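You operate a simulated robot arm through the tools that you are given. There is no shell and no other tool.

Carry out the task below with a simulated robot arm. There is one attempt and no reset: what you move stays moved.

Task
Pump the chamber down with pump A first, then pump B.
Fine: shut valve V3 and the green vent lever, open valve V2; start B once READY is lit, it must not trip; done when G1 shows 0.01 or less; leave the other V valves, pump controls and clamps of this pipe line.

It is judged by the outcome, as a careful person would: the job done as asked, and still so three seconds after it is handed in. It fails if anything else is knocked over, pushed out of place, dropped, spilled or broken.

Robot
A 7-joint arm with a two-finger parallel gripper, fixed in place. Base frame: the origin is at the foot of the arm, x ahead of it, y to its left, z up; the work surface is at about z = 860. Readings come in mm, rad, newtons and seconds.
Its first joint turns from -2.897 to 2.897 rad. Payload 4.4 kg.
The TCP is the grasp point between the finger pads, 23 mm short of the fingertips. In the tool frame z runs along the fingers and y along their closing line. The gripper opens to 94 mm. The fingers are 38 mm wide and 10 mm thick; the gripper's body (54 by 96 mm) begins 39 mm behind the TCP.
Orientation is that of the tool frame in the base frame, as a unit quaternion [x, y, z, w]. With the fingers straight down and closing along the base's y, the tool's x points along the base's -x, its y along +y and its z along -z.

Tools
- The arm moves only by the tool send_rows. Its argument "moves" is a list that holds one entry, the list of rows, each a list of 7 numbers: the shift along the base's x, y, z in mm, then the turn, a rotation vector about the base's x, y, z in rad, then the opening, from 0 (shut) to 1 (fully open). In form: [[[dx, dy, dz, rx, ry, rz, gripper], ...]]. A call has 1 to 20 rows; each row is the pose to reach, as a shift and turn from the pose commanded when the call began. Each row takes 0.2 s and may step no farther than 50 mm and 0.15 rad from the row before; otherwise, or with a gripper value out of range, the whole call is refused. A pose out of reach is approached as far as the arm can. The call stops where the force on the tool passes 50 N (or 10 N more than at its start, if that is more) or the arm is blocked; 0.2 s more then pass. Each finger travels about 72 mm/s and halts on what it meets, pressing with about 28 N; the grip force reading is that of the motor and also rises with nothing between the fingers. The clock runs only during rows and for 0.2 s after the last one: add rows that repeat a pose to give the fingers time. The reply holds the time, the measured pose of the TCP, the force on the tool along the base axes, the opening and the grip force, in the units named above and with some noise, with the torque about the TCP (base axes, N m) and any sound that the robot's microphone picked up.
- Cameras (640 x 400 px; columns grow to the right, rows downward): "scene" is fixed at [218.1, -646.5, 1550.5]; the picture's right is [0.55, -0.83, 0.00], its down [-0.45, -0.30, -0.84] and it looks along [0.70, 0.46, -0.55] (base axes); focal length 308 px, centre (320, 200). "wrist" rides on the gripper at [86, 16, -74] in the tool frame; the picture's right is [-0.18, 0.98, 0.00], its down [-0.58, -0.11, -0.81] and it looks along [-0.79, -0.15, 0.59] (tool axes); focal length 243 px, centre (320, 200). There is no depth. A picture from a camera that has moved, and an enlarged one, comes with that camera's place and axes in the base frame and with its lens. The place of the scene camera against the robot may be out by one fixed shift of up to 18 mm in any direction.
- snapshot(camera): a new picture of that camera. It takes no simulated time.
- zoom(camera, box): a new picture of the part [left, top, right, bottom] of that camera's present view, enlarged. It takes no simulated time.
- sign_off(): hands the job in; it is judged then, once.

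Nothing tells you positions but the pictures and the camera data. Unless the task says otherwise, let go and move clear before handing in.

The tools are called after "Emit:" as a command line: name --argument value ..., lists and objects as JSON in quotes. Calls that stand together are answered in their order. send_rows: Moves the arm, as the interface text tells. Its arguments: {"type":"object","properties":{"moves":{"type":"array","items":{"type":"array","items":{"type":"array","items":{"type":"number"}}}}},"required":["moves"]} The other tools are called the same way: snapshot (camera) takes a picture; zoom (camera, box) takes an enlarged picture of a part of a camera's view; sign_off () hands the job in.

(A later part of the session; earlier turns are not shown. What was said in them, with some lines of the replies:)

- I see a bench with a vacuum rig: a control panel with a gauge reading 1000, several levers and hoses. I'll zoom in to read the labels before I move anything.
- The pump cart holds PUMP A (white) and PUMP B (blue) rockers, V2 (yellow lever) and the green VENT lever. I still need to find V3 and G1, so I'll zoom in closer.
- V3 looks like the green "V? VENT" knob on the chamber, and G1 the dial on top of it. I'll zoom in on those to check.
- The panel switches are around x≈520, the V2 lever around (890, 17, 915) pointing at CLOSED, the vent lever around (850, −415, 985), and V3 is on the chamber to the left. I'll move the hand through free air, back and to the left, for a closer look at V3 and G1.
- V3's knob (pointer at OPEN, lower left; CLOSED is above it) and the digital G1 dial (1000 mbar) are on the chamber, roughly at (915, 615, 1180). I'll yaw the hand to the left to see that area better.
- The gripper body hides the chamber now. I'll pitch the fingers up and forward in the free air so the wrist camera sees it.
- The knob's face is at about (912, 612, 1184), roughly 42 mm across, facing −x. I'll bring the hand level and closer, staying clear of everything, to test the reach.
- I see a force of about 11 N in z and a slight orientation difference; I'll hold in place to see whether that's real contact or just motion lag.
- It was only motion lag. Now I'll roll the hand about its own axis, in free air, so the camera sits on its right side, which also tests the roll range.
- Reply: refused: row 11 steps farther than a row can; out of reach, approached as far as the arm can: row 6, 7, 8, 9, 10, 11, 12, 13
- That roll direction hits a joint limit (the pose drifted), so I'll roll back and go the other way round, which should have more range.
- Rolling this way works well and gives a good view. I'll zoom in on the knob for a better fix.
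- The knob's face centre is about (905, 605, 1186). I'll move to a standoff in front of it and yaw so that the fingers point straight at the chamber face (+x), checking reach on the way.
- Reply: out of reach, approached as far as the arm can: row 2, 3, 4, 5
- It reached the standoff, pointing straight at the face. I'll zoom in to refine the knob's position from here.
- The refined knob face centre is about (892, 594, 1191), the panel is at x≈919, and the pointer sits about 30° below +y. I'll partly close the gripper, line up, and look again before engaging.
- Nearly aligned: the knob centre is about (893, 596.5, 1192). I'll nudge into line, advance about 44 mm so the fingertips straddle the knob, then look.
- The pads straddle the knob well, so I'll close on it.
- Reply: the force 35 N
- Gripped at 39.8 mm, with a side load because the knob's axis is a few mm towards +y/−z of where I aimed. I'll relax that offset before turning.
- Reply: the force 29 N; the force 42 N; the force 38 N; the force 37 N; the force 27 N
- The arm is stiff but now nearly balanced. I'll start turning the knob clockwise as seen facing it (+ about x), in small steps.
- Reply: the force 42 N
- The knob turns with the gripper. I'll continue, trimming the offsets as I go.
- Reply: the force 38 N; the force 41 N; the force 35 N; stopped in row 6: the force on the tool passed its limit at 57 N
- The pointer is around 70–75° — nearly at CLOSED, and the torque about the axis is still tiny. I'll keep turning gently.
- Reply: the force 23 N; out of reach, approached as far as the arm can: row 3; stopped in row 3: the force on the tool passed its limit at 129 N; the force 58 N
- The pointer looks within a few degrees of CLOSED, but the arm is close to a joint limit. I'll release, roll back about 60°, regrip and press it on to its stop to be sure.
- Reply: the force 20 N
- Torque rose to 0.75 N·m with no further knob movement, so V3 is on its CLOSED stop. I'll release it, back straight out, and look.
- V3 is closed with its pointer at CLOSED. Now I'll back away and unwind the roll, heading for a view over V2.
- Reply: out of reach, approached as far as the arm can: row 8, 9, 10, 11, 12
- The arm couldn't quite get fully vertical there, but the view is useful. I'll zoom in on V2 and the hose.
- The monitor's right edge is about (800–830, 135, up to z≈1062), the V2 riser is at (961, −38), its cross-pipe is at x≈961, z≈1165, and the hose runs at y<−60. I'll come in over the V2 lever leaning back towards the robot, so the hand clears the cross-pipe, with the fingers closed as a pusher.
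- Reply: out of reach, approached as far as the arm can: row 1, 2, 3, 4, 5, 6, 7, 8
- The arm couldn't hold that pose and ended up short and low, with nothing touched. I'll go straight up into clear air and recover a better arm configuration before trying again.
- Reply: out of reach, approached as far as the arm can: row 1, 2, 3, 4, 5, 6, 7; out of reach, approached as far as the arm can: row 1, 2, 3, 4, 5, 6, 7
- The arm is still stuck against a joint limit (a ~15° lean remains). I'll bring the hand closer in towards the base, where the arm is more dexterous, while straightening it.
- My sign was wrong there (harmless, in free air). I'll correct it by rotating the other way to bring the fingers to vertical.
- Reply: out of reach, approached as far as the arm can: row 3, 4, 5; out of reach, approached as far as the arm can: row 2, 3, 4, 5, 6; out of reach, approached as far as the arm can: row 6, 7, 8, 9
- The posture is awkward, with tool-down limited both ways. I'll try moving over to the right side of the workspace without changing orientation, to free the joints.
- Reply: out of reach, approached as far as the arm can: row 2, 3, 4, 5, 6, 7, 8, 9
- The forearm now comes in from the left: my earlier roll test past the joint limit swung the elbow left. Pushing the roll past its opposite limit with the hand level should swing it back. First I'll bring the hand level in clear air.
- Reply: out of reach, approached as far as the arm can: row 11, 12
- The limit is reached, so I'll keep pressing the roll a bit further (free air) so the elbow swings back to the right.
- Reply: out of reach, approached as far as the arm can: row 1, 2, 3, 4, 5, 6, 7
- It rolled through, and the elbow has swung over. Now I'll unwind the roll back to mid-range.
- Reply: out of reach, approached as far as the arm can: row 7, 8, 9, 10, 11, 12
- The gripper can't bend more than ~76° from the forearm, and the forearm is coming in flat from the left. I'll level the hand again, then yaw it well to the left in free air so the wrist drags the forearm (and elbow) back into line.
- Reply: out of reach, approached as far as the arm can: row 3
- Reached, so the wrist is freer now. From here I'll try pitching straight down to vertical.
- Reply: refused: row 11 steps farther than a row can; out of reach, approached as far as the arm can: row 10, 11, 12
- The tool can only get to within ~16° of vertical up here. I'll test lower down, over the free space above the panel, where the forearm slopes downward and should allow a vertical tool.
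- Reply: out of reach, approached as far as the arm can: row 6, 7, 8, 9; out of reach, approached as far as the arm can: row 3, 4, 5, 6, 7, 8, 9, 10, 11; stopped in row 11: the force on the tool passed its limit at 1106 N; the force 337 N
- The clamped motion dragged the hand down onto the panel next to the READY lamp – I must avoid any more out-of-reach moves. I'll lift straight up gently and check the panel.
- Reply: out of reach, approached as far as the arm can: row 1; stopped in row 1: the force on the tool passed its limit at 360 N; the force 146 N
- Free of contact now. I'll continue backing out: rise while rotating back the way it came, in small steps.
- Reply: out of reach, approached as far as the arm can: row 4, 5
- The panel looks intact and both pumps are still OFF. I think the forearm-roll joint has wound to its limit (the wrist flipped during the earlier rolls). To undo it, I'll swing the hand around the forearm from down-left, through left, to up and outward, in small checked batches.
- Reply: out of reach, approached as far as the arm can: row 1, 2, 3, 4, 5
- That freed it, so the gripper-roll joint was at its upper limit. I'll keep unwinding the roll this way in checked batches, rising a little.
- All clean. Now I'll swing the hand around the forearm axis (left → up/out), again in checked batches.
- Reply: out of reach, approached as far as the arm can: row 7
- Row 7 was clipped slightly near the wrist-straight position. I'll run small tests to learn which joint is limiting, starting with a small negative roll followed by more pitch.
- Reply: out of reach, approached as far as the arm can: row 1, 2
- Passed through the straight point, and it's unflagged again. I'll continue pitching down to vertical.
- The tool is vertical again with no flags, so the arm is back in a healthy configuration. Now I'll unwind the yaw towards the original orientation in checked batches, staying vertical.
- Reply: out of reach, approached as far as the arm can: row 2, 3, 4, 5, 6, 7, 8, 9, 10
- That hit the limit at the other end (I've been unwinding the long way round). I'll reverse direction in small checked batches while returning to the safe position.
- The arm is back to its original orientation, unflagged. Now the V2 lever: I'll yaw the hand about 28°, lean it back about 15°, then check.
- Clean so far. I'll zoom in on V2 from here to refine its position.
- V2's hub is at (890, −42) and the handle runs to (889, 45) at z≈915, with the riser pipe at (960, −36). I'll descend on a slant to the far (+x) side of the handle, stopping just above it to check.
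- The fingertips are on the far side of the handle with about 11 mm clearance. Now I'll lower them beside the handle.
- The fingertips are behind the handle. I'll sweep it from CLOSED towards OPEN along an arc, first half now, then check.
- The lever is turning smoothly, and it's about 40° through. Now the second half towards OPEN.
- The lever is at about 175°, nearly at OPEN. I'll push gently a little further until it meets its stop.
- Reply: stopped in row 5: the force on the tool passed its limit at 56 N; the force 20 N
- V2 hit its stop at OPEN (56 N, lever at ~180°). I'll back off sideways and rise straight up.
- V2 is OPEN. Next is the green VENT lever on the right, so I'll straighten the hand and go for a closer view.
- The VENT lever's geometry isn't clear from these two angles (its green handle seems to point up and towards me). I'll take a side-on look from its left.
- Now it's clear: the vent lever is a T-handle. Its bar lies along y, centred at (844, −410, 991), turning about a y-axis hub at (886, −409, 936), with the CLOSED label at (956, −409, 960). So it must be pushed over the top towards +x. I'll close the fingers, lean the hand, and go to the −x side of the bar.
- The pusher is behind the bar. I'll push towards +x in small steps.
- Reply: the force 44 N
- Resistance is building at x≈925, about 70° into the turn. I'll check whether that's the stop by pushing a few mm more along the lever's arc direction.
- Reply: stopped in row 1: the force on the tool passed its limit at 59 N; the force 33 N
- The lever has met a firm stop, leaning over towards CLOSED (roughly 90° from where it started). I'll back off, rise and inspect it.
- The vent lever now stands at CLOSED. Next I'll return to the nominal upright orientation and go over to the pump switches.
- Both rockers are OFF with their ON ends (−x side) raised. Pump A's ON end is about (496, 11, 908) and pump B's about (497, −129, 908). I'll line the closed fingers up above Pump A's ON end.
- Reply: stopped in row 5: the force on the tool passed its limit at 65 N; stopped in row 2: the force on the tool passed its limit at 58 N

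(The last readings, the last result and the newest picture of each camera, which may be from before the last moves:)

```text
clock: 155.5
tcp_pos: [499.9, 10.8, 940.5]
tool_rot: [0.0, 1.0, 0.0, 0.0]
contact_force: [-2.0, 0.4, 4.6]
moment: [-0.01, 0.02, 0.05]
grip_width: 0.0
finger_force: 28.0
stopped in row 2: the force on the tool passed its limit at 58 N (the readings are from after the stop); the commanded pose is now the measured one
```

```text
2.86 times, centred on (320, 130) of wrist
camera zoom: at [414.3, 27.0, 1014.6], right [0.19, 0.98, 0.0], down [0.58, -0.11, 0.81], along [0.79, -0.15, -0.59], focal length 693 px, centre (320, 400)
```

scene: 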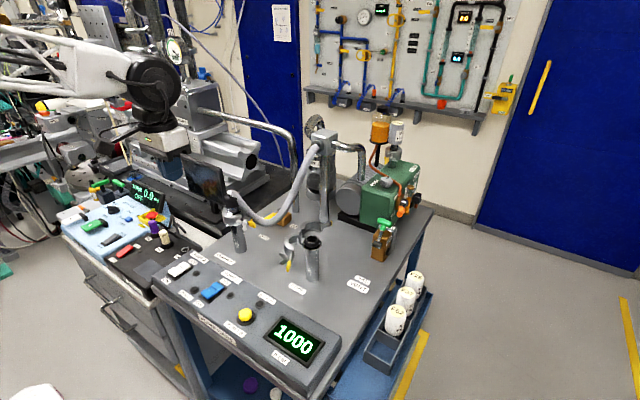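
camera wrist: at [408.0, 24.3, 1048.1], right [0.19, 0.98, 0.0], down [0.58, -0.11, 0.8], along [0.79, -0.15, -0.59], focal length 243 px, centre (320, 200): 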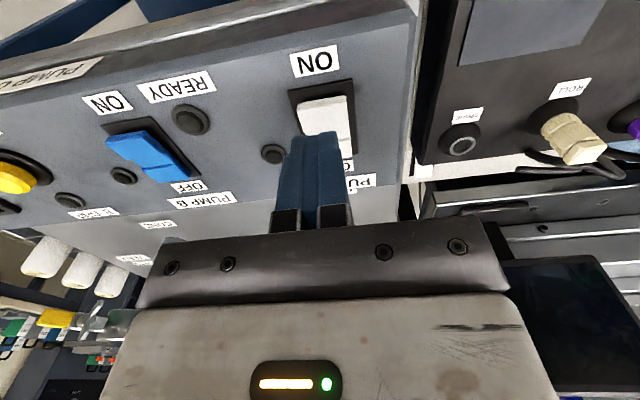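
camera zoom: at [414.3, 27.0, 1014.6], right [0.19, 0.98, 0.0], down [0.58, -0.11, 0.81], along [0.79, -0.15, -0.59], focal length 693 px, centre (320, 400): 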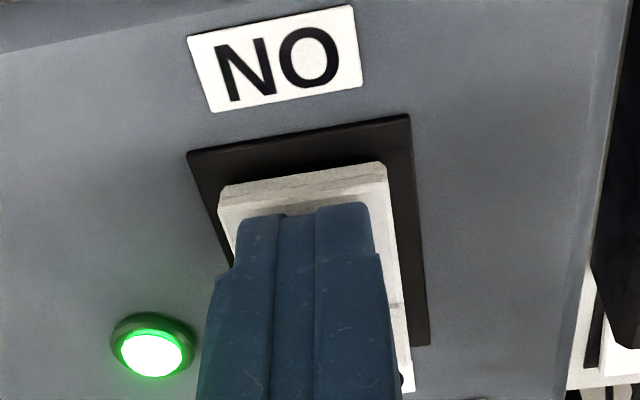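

Pump A's lamp is lit green – it's running. I'll lift off and watch the pressure.

Emit:
send_rows --moves '[[[0, 0, 10, 0, 0, 0, 0], [0, 0, 40, 0, 0, 0, 0], [0, -20, 70, 0, 0, 0, 0], [0, -50, 90, 0, 0, 0, 0], [-5, -90, 100, 0, 0, 0, 0], [-5, -130, 100, 0, 0, 0, 0], [-5, -137, 100, 0, 0, 0, 0]]]'

Emit:
snapshot --camera "scene"

Emit:
zoom --camera "scene" --box '[140, 240, 340, 380]'

Emit:
zoom --camera "scene" --box '[160, 30, 200, 75]'

```text
clock: 157.1
tcp_pos: [495.7, -126.7, 1038.9]
tool_rot: [0.002, 1.0, 0.0, 0.0]
contact_force: [-0.8, -0.6, -0.5]
moment: [-0.01, -0.01, -0.01]
grip_width: 0.2
finger_force: 28.8
```

```text
taken
```

scene: 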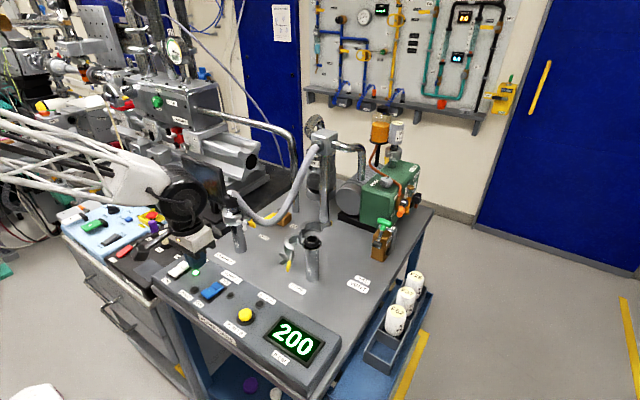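

```text
2.86 times, centred on (240, 310) of scene
camera zoom: at [218.1, -646.5, 1550.5], right [0.55, -0.83, 0.0], down [-0.45, -0.3, -0.84], along [0.7, 0.46, -0.55], focal length 880 px, centre (549, -114)
```

zoom: 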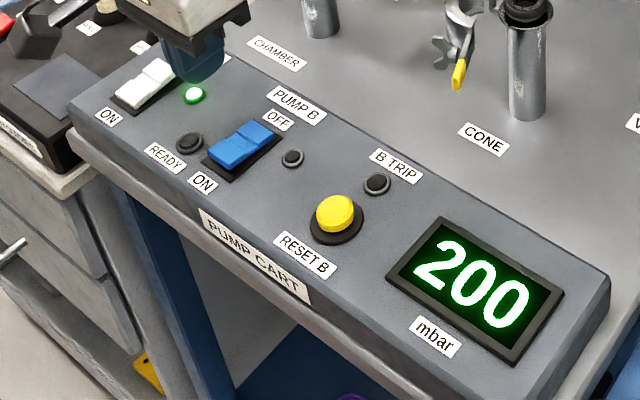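

```text
8.89 times, centred on (180, 52) of scene
camera zoom: at [218.1, -646.5, 1550.5], right [0.55, -0.83, 0.0], down [-0.45, -0.3, -0.84], along [0.7, 0.46, -0.55], focal length 2739 px, centre (1564, 1511)
```

zoom: 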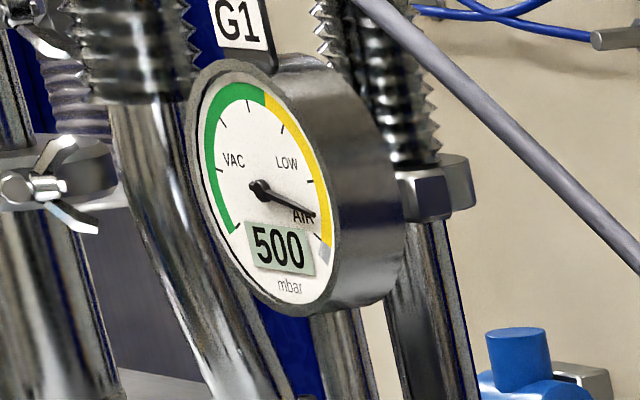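

It's pumping down: 200 mbar on the cart, G1 at 500. I'll wait, holding still, for READY.

Emit:
send_rows --moves '[[[0, 0, 0, 0, 0, 0, 0], [0, 0, 0, 0, 0, 0, 0], [0, 0, 0, 0, 0, 0, 0], [0, 0, 0, 0, 0, 0, 0], [0, 0, 0, 0, 0, 0, 0], [0, 0, 0, 0, 0, 0, 0], [0, 0, 0, 0, 0, 0, 0], [0, 0, 0, 0, 0, 0, 0], [0, 0, 0, 0, 0, 0, 0], [0, 0, 0, 0, 0, 0, 0]]]'

Emit:
zoom --camera "scene" --box '[140, 240, 340, 380]'

Emit:
zoom --camera "scene" --box '[160, 30, 200, 75]'

Emit:
snapshot --camera "wrist"

```text
clock: 159.3
tcp_pos: [496.4, -125.8, 1039.1]
tool_rot: [0.003, 1.0, 0.0, 0.001]
contact_force: [-0.6, 0.5, -0.1]
moment: [-0.01, 0.01, 0.0]
grip_width: 0.1
finger_force: 28.2
```

```text
2.86 times, centred on (240, 310) of scene
camera zoom: at [218.1, -646.5, 1550.5], right [0.55, -0.83, 0.0], down [-0.45, -0.3, -0.84], along [0.7, 0.46, -0.55], focal length 880 px, centre (549, -114)
```

zoom: 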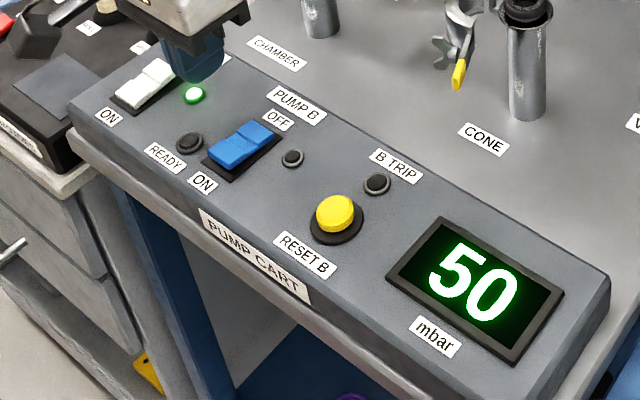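

```text
8.89 times, centred on (180, 52) of scene
camera zoom: at [218.1, -646.5, 1550.5], right [0.55, -0.83, 0.0], down [-0.45, -0.3, -0.84], along [0.7, 0.46, -0.55], focal length 2739 px, centre (1564, 1511)
```

zoom: 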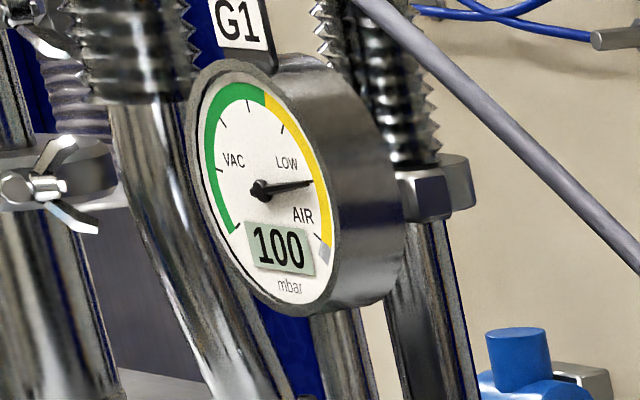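

```text
taken
camera wrist: at [409.6, -109.6, 1113.3], right [0.19, 0.98, 0.0], down [0.58, -0.11, 0.81], along [0.79, -0.15, -0.59], focal length 243 px, centre (320, 200)
```

wrist: 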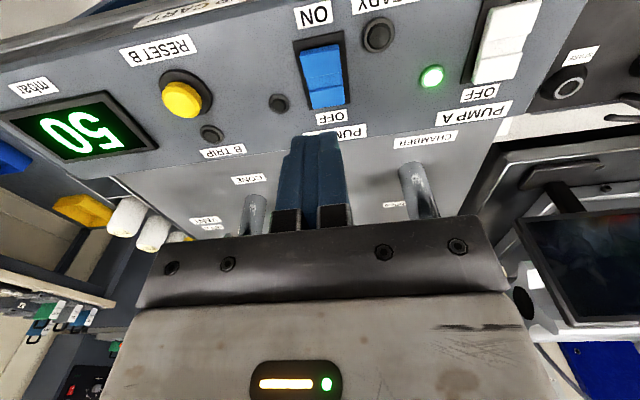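

Emit:
send_rows --moves '[[[1, 0, -10, 0, 0, 0, 0], [2, 0, -30, 0, 0, 0, 0], [2, 0, -60, 0, 0, 0, 0], [2, 0, -60, 0, 0, 0, 0], [2, 0, -60, 0, 0, 0, 0], [2, 0, -60, 0, 0, 0, 0], [2, 0, -60, 0, 0, 0, 0], [2, 0, -60, 0, 0, 0, 0], [2, 0, -60, 0, 0, 0, 0], [2, 0, -60, 0, 0, 0, 0], [2, 0, -60, 0, 0, 0, 0], [2, 0, -60, 0, 0, 0, 0], [2, 0, -60, 0, 0, 0, 0], [2, 0, -60, 0, 0, 0, 0], [2, 0, -60, 0, 0, 0, 0]]]'

Emit:
zoom --camera "scene" --box '[140, 240, 340, 380]'

Emit:
zoom --camera "scene" --box '[160, 30, 200, 75]'

Emit:
snapshot --camera "wrist"

```text
clock: 162.5
tcp_pos: [497.3, -125.4, 977.4]
tool_rot: [0.002, 1.0, 0.0, 0.001]
contact_force: [-0.6, 0.2, 0.2]
moment: [0.01, 0.01, 0.0]
grip_width: 0.0
finger_force: 27.4
```

```text
2.86 times, centred on (240, 310) of scene
camera zoom: at [218.1, -646.5, 1550.5], right [0.55, -0.83, 0.0], down [-0.45, -0.3, -0.84], along [0.7, 0.46, -0.55], focal length 880 px, centre (549, -114)
```

zoom: 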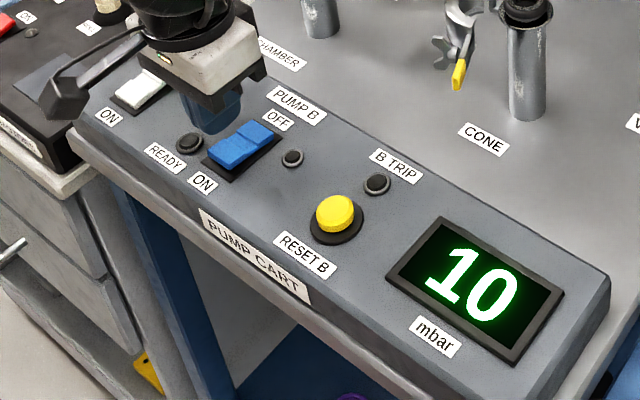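

```text
8.89 times, centred on (180, 52) of scene
camera zoom: at [218.1, -646.5, 1550.5], right [0.55, -0.83, 0.0], down [-0.45, -0.3, -0.84], along [0.7, 0.46, -0.55], focal length 2739 px, centre (1564, 1511)
```

zoom: 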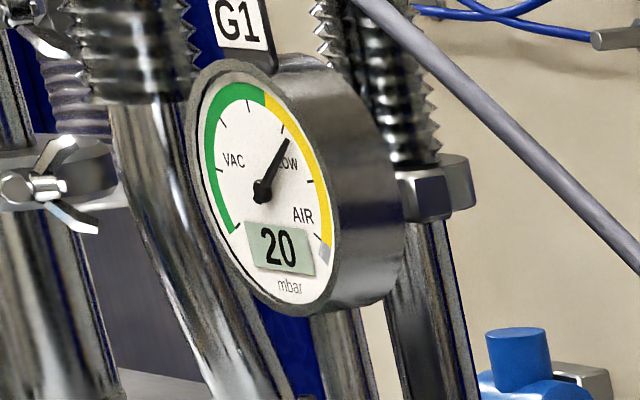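

```text
taken
camera wrist: at [411.4, -110.1, 1052.1], right [0.19, 0.98, 0.0], down [0.58, -0.11, 0.81], along [0.79, -0.15, -0.59], focal length 243 px, centre (320, 200)
```

wrist: 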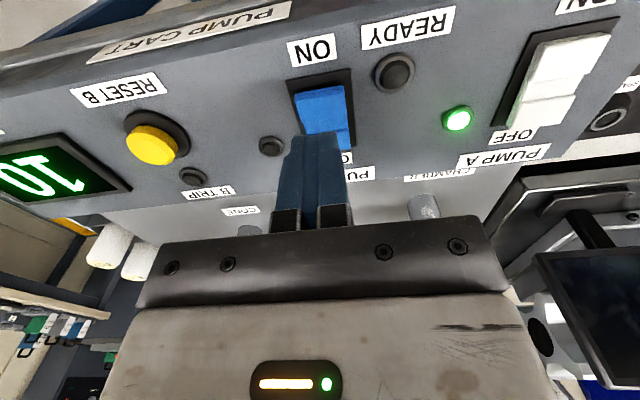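

Emit:
send_rows --moves '[[[0, 0, 0, 0, 0, 0, 0], [0, 0, 0, 0, 0, 0, 0], [0, 0, 0, 0, 0, 0, 0], [0, 0, 0, 0, 0, 0, 0], [0, 0, 0, 0, 0, 0, 0], [0, 0, 0, 0, 0, 0, 0], [0, 0, 0, 0, 0, 0, 0], [0, 0, 0, 0, 0, 0, 0], [0, 0, 0, 0, 0, 0, 0], [0, 0, 0, 0, 0, 0, 0], [0, 0, 0, 0, 0, 0, 0], [0, 0, 0, 0, 0, 0, 0], [0, 0, 0, 0, 0, 0, 0], [0, 0, 0, 0, 0, 0, 0], [0, 0, 0, 0, 0, 0, 0], [0, 0, 0, 0, 0, 0, 0]]]'

Emit:
snapshot --camera "wrist"

Emit:
zoom --camera "scene" --box '[160, 30, 200, 75]'

```text
clock: 165.9
tcp_pos: [497.0, -126.1, 976.8]
tool_rot: [0.002, 1.0, 0.0, 0.001]
contact_force: [0.2, 0.9, -0.4]
moment: [-0.01, 0.0, 0.0]
grip_width: 0.1
finger_force: 27.9
```

```text
taken
camera wrist: at [411.4, -110.1, 1052.1], right [0.19, 0.98, 0.0], down [0.58, -0.11, 0.81], along [0.79, -0.15, -0.59], focal length 243 px, centre (320, 200)
```

wrist: 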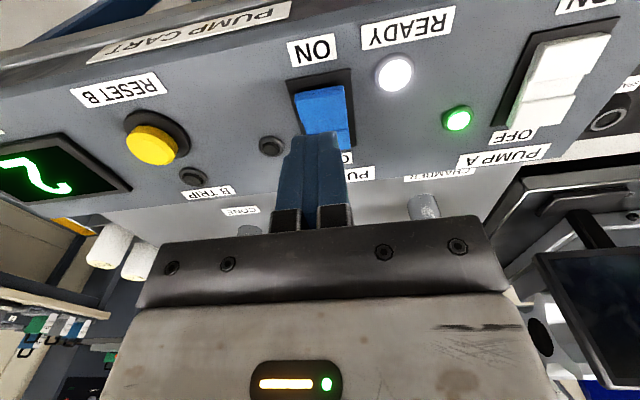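

```text
8.89 times, centred on (180, 52) of scene
camera zoom: at [218.1, -646.5, 1550.5], right [0.55, -0.83, 0.0], down [-0.45, -0.3, -0.84], along [0.7, 0.46, -0.55], focal length 2739 px, centre (1564, 1511)
```

zoom: 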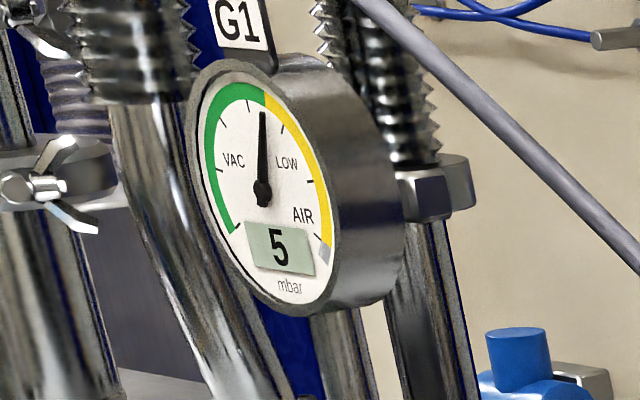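

READY is lit (cart 2 mbar, G1 5). I'll wait a couple more seconds to be clear of a trip, then check once more before starting B.

Emit:
send_rows --moves '[[[1, 0, 0, 0, 0, 0, 0], [1, 0, 0, 0, 0, 0, 0], [1, 0, 0, 0, 0, 0, 0], [1, 0, 0, 0, 0, 0, 0], [1, 0, 0, 0, 0, 0, 0], [1, 0, 0, 0, 0, 0, 0], [1, 0, 0, 0, 0, 0, 0], [1, 0, 0, 0, 0, 0, 0], [1, 0, 0, 0, 0, 0, 0], [1, 0, 0, 0, 0, 0, 0], [1, 0, 0, 0, 0, 0, 0], [1, 0, 0, 0, 0, 0, 0], [1, 0, 0, 0, 0, 0, 0]]]'

Emit:
zoom --camera "scene" --box '[140, 240, 340, 380]'

Emit:
zoom --camera "scene" --box '[160, 30, 200, 75]'

```text
clock: 168.7
tcp_pos: [498.1, -126.5, 978.2]
tool_rot: [0.001, 1.0, 0.0, 0.001]
contact_force: [-0.3, -0.1, -0.5]
moment: [0.01, -0.02, 0.01]
grip_width: 0.2
finger_force: 28.1
```

```text
2.86 times, centred on (240, 310) of scene
camera zoom: at [218.1, -646.5, 1550.5], right [0.55, -0.83, 0.0], down [-0.45, -0.3, -0.84], along [0.7, 0.46, -0.55], focal length 880 px, centre (549, -114)
```

zoom: 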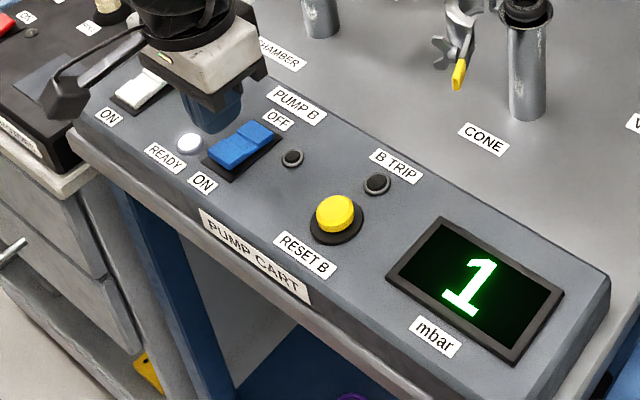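

```text
8.89 times, centred on (180, 52) of scene
camera zoom: at [218.1, -646.5, 1550.5], right [0.55, -0.83, 0.0], down [-0.45, -0.3, -0.84], along [0.7, 0.46, -0.55], focal length 2739 px, centre (1564, 1511)
```

zoom: 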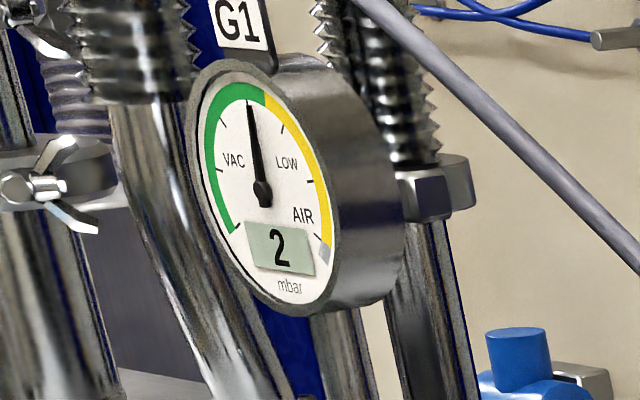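

READY is steady, with the cart at 1 mbar and G1 at 2. Pressing Pump B's ON end now.

Emit:
send_rows --moves '[[[0, 0, -12, 0, 0, 0, 0], [0, 0, -24, 0, 0, 0, 0], [0, 0, -32, 0, 0, 0, 0], [0, 0, -35, 0, 0, 0, 0], [0, 0, -38, 0, 0, 0, 0], [0, 0, -41, 0, 0, 0, 0], [0, 0, -44, 0, 0, 0, 0]]]'

Emit:
snapshot --camera "wrist"

```text
clock: 170.2
tcp_pos: [499.5, -126.6, 941.1]
tool_rot: [0.002, 1.0, 0.0, 0.002]
contact_force: [-4.3, 2.2, 7.9]
moment: [0.08, 0.04, 0.05]
grip_width: 0.1
finger_force: 28.1
stopped in row 7: the force on the tool passed its limit at 61 N (the readings are from after the stop); the commanded pose is now the measured one
```

```text
taken
camera wrist: at [412.5, -110.1, 1014.4], right [0.19, 0.98, 0.0], down [0.58, -0.11, 0.81], along [0.79, -0.15, -0.59], focal length 243 px, centre (320, 200)
```

wrist: 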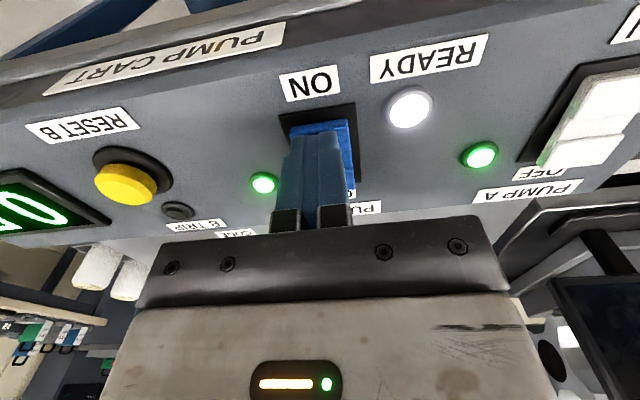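

Pump B's lamp is lit green, with no trip. I'll lift off clear and watch G1 fall.

Emit:
send_rows --moves '[[[0, 0, 10, 0, 0, 0, 0], [0, 0, 40, 0, 0, 0, 0], [0, 0, 85, 0, 0, 0, 0], [0, 0, 130, 0, 0, 0, 0], [0, 0, 175, 0, 0, 0, 0], [0, 0, 220, 0, 0, 0, 0], [0, 0, 260, 0, 0, 0, 0], [0, 0, 260, 0, 0, 0, 0], [0, 0, 260, 0, 0, 0, 0], [0, 0, 260, 0, 0, 0, 0], [0, 0, 260, 0, 0, 0, 0], [0, 0, 260, 0, 0, 0, 0]]]'

Emit:
zoom --camera "scene" --box '[140, 240, 340, 380]'

Emit:
zoom --camera "scene" --box '[160, 30, 200, 75]'

```text
clock: 172.8
tcp_pos: [499.2, -123.9, 1200.0]
tool_rot: [0.002, 1.0, 0.0, 0.001]
contact_force: [0.0, -0.2, 0.2]
moment: [-0.01, -0.02, -0.02]
grip_width: 0.0
finger_force: 28.2
```

```text
2.86 times, centred on (240, 310) of scene
camera zoom: at [218.1, -646.5, 1550.5], right [0.55, -0.83, 0.0], down [-0.45, -0.3, -0.84], along [0.7, 0.46, -0.55], focal length 880 px, centre (549, -114)
```

zoom: 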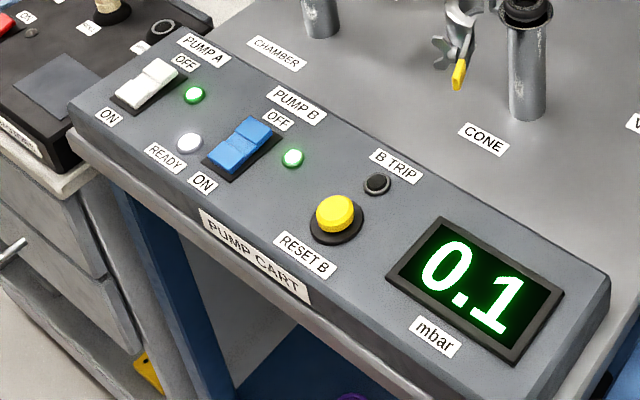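

```text
8.89 times, centred on (180, 52) of scene
camera zoom: at [218.1, -646.5, 1550.5], right [0.55, -0.83, 0.0], down [-0.45, -0.3, -0.84], along [0.7, 0.46, -0.55], focal length 2739 px, centre (1564, 1511)
```

zoom: 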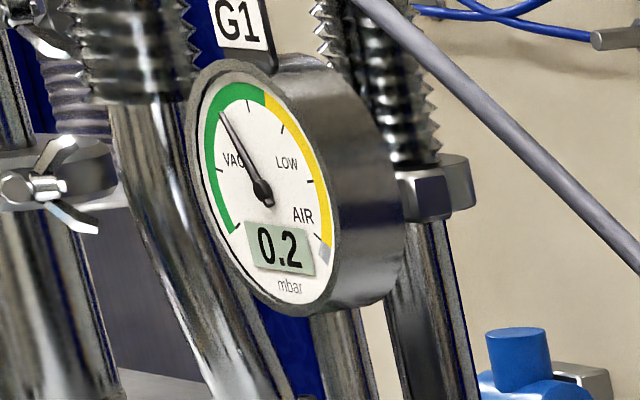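

G1 is at 0.2 and falling, both pumps are on, and B TRIP is dark. I'll hold clear and wait for 0.01 or less.

Emit:
send_rows --moves '[[[0, 0, 0, 0, 0, 0, 0], [0, 0, 0, 0, 0, 0, 0], [0, 0, 0, 0, 0, 0, 0], [0, 0, 0, 0, 0, 0, 0], [0, 0, 0, 0, 0, 0, 0], [0, 0, 0, 0, 0, 0, 0], [0, 0, 0, 0, 0, 0, 0], [0, 0, 0, 0, 0, 0, 0], [0, 0, 0, 0, 0, 0, 0], [0, 0, 0, 0, 0, 0, 0], [0, 0, 0, 0, 0, 0, 0], [0, 0, 0, 0, 0, 0, 0], [0, 0, 0, 0, 0, 0, 0], [0, 0, 0, 0, 0, 0, 0], [0, 0, 0, 0, 0, 0, 0], [0, 0, 0, 0, 0, 0, 0], [0, 0, 0, 0, 0, 0, 0], [0, 0, 0, 0, 0, 0, 0], [0, 0, 0, 0, 0, 0, 0], [0, 0, 0, 0, 0, 0, 0]]]'

Emit:
zoom --camera "scene" --box '[140, 240, 340, 380]'

Emit:
zoom --camera "scene" --box '[160, 30, 200, 75]'

```text
clock: 177.0
tcp_pos: [497.9, -125.1, 1200.5]
tool_rot: [0.002, 1.0, 0.0, 0.002]
contact_force: [0.1, -0.6, 0.2]
moment: [0.02, 0.01, -0.01]
grip_width: 0.1
finger_force: 28.2
```

```text
2.86 times, centred on (240, 310) of scene
camera zoom: at [218.1, -646.5, 1550.5], right [0.55, -0.83, 0.0], down [-0.45, -0.3, -0.84], along [0.7, 0.46, -0.55], focal length 880 px, centre (549, -114)
```

zoom: 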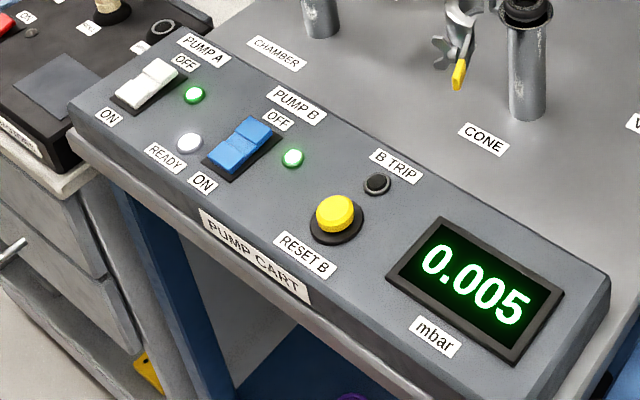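

```text
8.89 times, centred on (180, 52) of scene
camera zoom: at [218.1, -646.5, 1550.5], right [0.55, -0.83, 0.0], down [-0.45, -0.3, -0.84], along [0.7, 0.46, -0.55], focal length 2739 px, centre (1564, 1511)
```

zoom: 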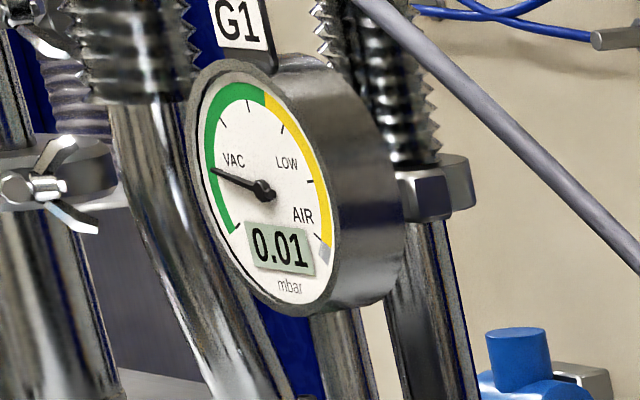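

G1 reads 0.01. I'll wait a little longer for margin and check the whole scene before handing in.

Emit:
send_rows --moves '[[[0, 0, 0, 0, 0, 0, 0], [0, 0, 0, 0, 0, 0, 0], [0, 0, 0, 0, 0, 0, 0], [0, 0, 0, 0, 0, 0, 0], [0, 0, 0, 0, 0, 0, 0], [0, 0, 0, 0, 0, 0, 0], [0, 0, 0, 0, 0, 0, 0], [0, 0, 0, 0, 0, 0, 0], [0, 0, 0, 0, 0, 0, 0], [0, 0, 0, 0, 0, 0, 0], [0, 0, 0, 0, 0, 0, 0], [0, 0, 0, 0, 0, 0, 0], [0, 0, 0, 0, 0, 0, 0], [0, 0, 0, 0, 0, 0, 0], [0, 0, 0, 0, 0, 0, 0], [0, 0, 0, 0, 0, 0, 0], [0, 0, 0, 0, 0, 0, 0], [0, 0, 0, 0, 0, 0, 0], [0, 0, 0, 0, 0, 0, 0], [0, 0, 0, 0, 0, 0, 0]]]'

Emit:
zoom --camera "scene" --box '[140, 240, 340, 380]'

Emit:
zoom --camera "scene" --box '[160, 30, 200, 75]'

Emit:
snapshot --camera "scene"

Emit:
zoom --camera "scene" --box '[300, 100, 440, 300]'

```text
clock: 181.2
tcp_pos: [498.8, -125.0, 1201.4]
tool_rot: [0.001, 1.0, 0.0, 0.002]
contact_force: [-0.4, 0.7, 0.2]
moment: [-0.01, 0.0, 0.02]
grip_width: 0.1
finger_force: 27.9
```

```text
2.86 times, centred on (240, 310) of scene
camera zoom: at [218.1, -646.5, 1550.5], right [0.55, -0.83, 0.0], down [-0.45, -0.3, -0.84], along [0.7, 0.46, -0.55], focal length 880 px, centre (549, -114)
```

zoom: 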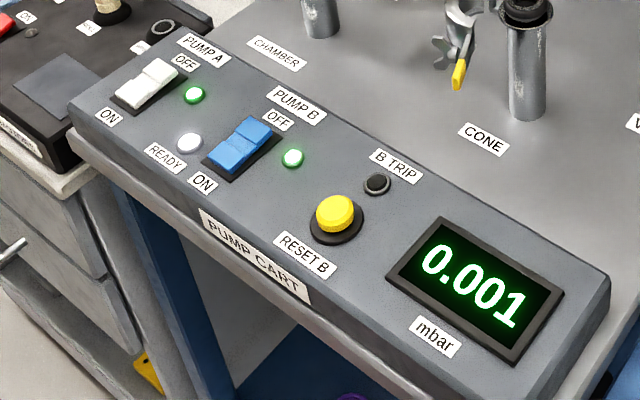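

```text
8.89 times, centred on (180, 52) of scene
camera zoom: at [218.1, -646.5, 1550.5], right [0.55, -0.83, 0.0], down [-0.45, -0.3, -0.84], along [0.7, 0.46, -0.55], focal length 2739 px, centre (1564, 1511)
```

zoom: 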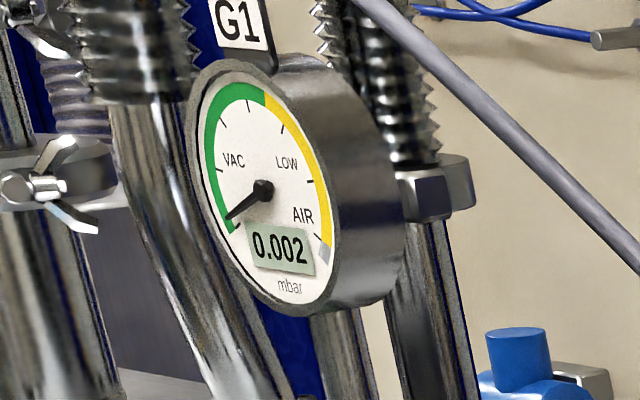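

```text
taken
```

scene: 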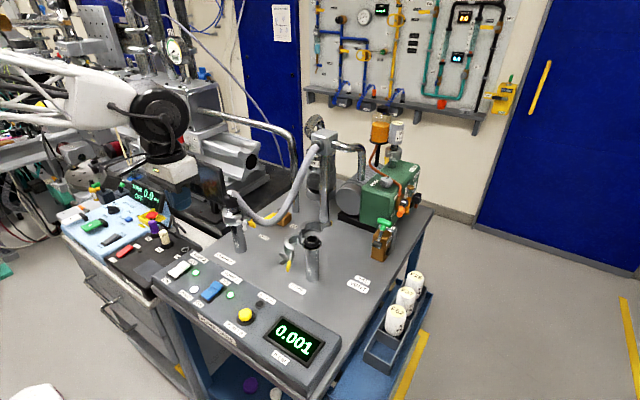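

```text
2.00 times, centred on (370, 200) of scene
camera zoom: at [218.1, -646.5, 1550.5], right [0.55, -0.83, 0.0], down [-0.45, -0.3, -0.84], along [0.7, 0.46, -0.55], focal length 616 px, centre (220, 200)
```

zoom: 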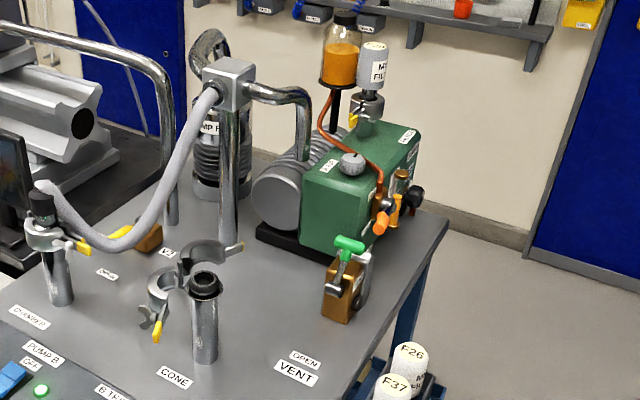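

G1 reads 0.002, both pumps are running, B hasn't tripped, V3 and the vent are shut, and V2 is open. One last check of the left-hand area before handing in.

Emit:
zoom --camera "scene" --box '[0, 60, 240, 290]'

Emit:
zoom --camera "scene" --box '[130, 70, 210, 120]'

```text
1.74 times, centred on (120, 175) of scene
camera zoom: at [218.1, -646.5, 1550.5], right [0.55, -0.83, 0.0], down [-0.45, -0.3, -0.84], along [0.7, 0.46, -0.55], focal length 536 px, centre (668, 244)
```

zoom: 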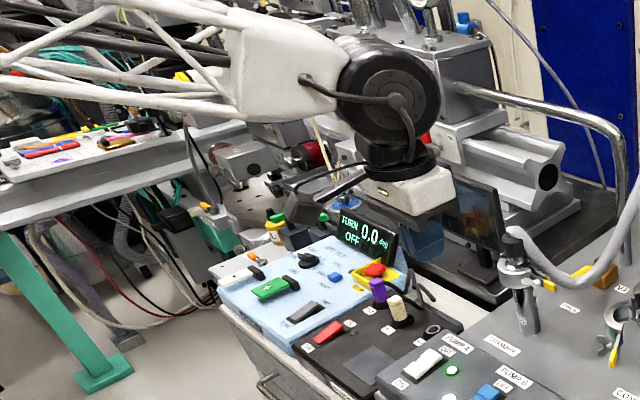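

```text
8.00 times, centred on (170, 95) of scene
camera zoom: at [218.1, -646.5, 1550.5], right [0.55, -0.83, 0.0], down [-0.45, -0.3, -0.84], along [0.7, 0.46, -0.55], focal length 2465 px, centre (1520, 1040)
```

zoom: 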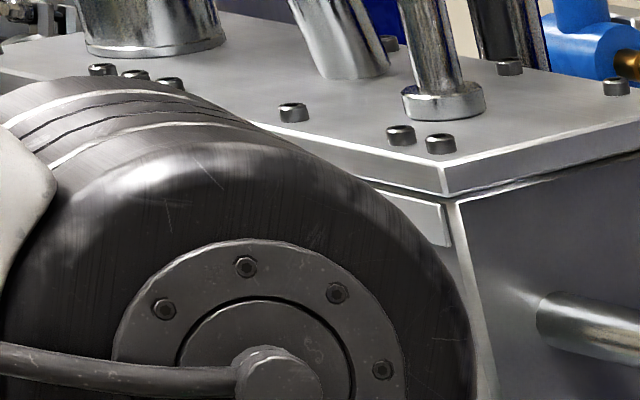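

Everything looks in place, with the arm clear and holding nothing. G1 is stable at 0.002 mbar with pumps A and B running, so I'm handing in.

Emit:
sign_off

```text
The job is handed in.
```

The chamber is pumped down: G1 last read 0.002 mbar, below the 0.01 you asked for. Both pumps were running and B never tripped. I haven't seen the judging result.

- **Valves:** I turned V3 to its CLOSED stop, swung V2 to its OPEN stop, and pushed the green vent lever over to CLOSED.
- **Pump A:** I started A first. READY lit at about 2 mbar on the cart display.
- **Pump B:** I waited until the cart read 1 mbar, then started B. The B TRIP lamp stayed dark.
- **Left alone:** I didn't operate any other V valve, pump control or clamp.

**Hard contact with the panel:** partway through, the arm reached a joint limit and drifted down. The closed fingers hit the pump-cart panel next to the READY lamp, with a peak reading of 1106 N. A second jolt of 360 N followed as I tried to lift off. I saw no damage afterwards. Both pump switches were still OFF at that point, and the READY lamp, display and switches all worked normally later.

I finished with the gripper empty and clear of the panel. In the last pictures nothing looked moved or knocked over. The arm was blocking V3 in that last view, but I had checked it was closed earlier.
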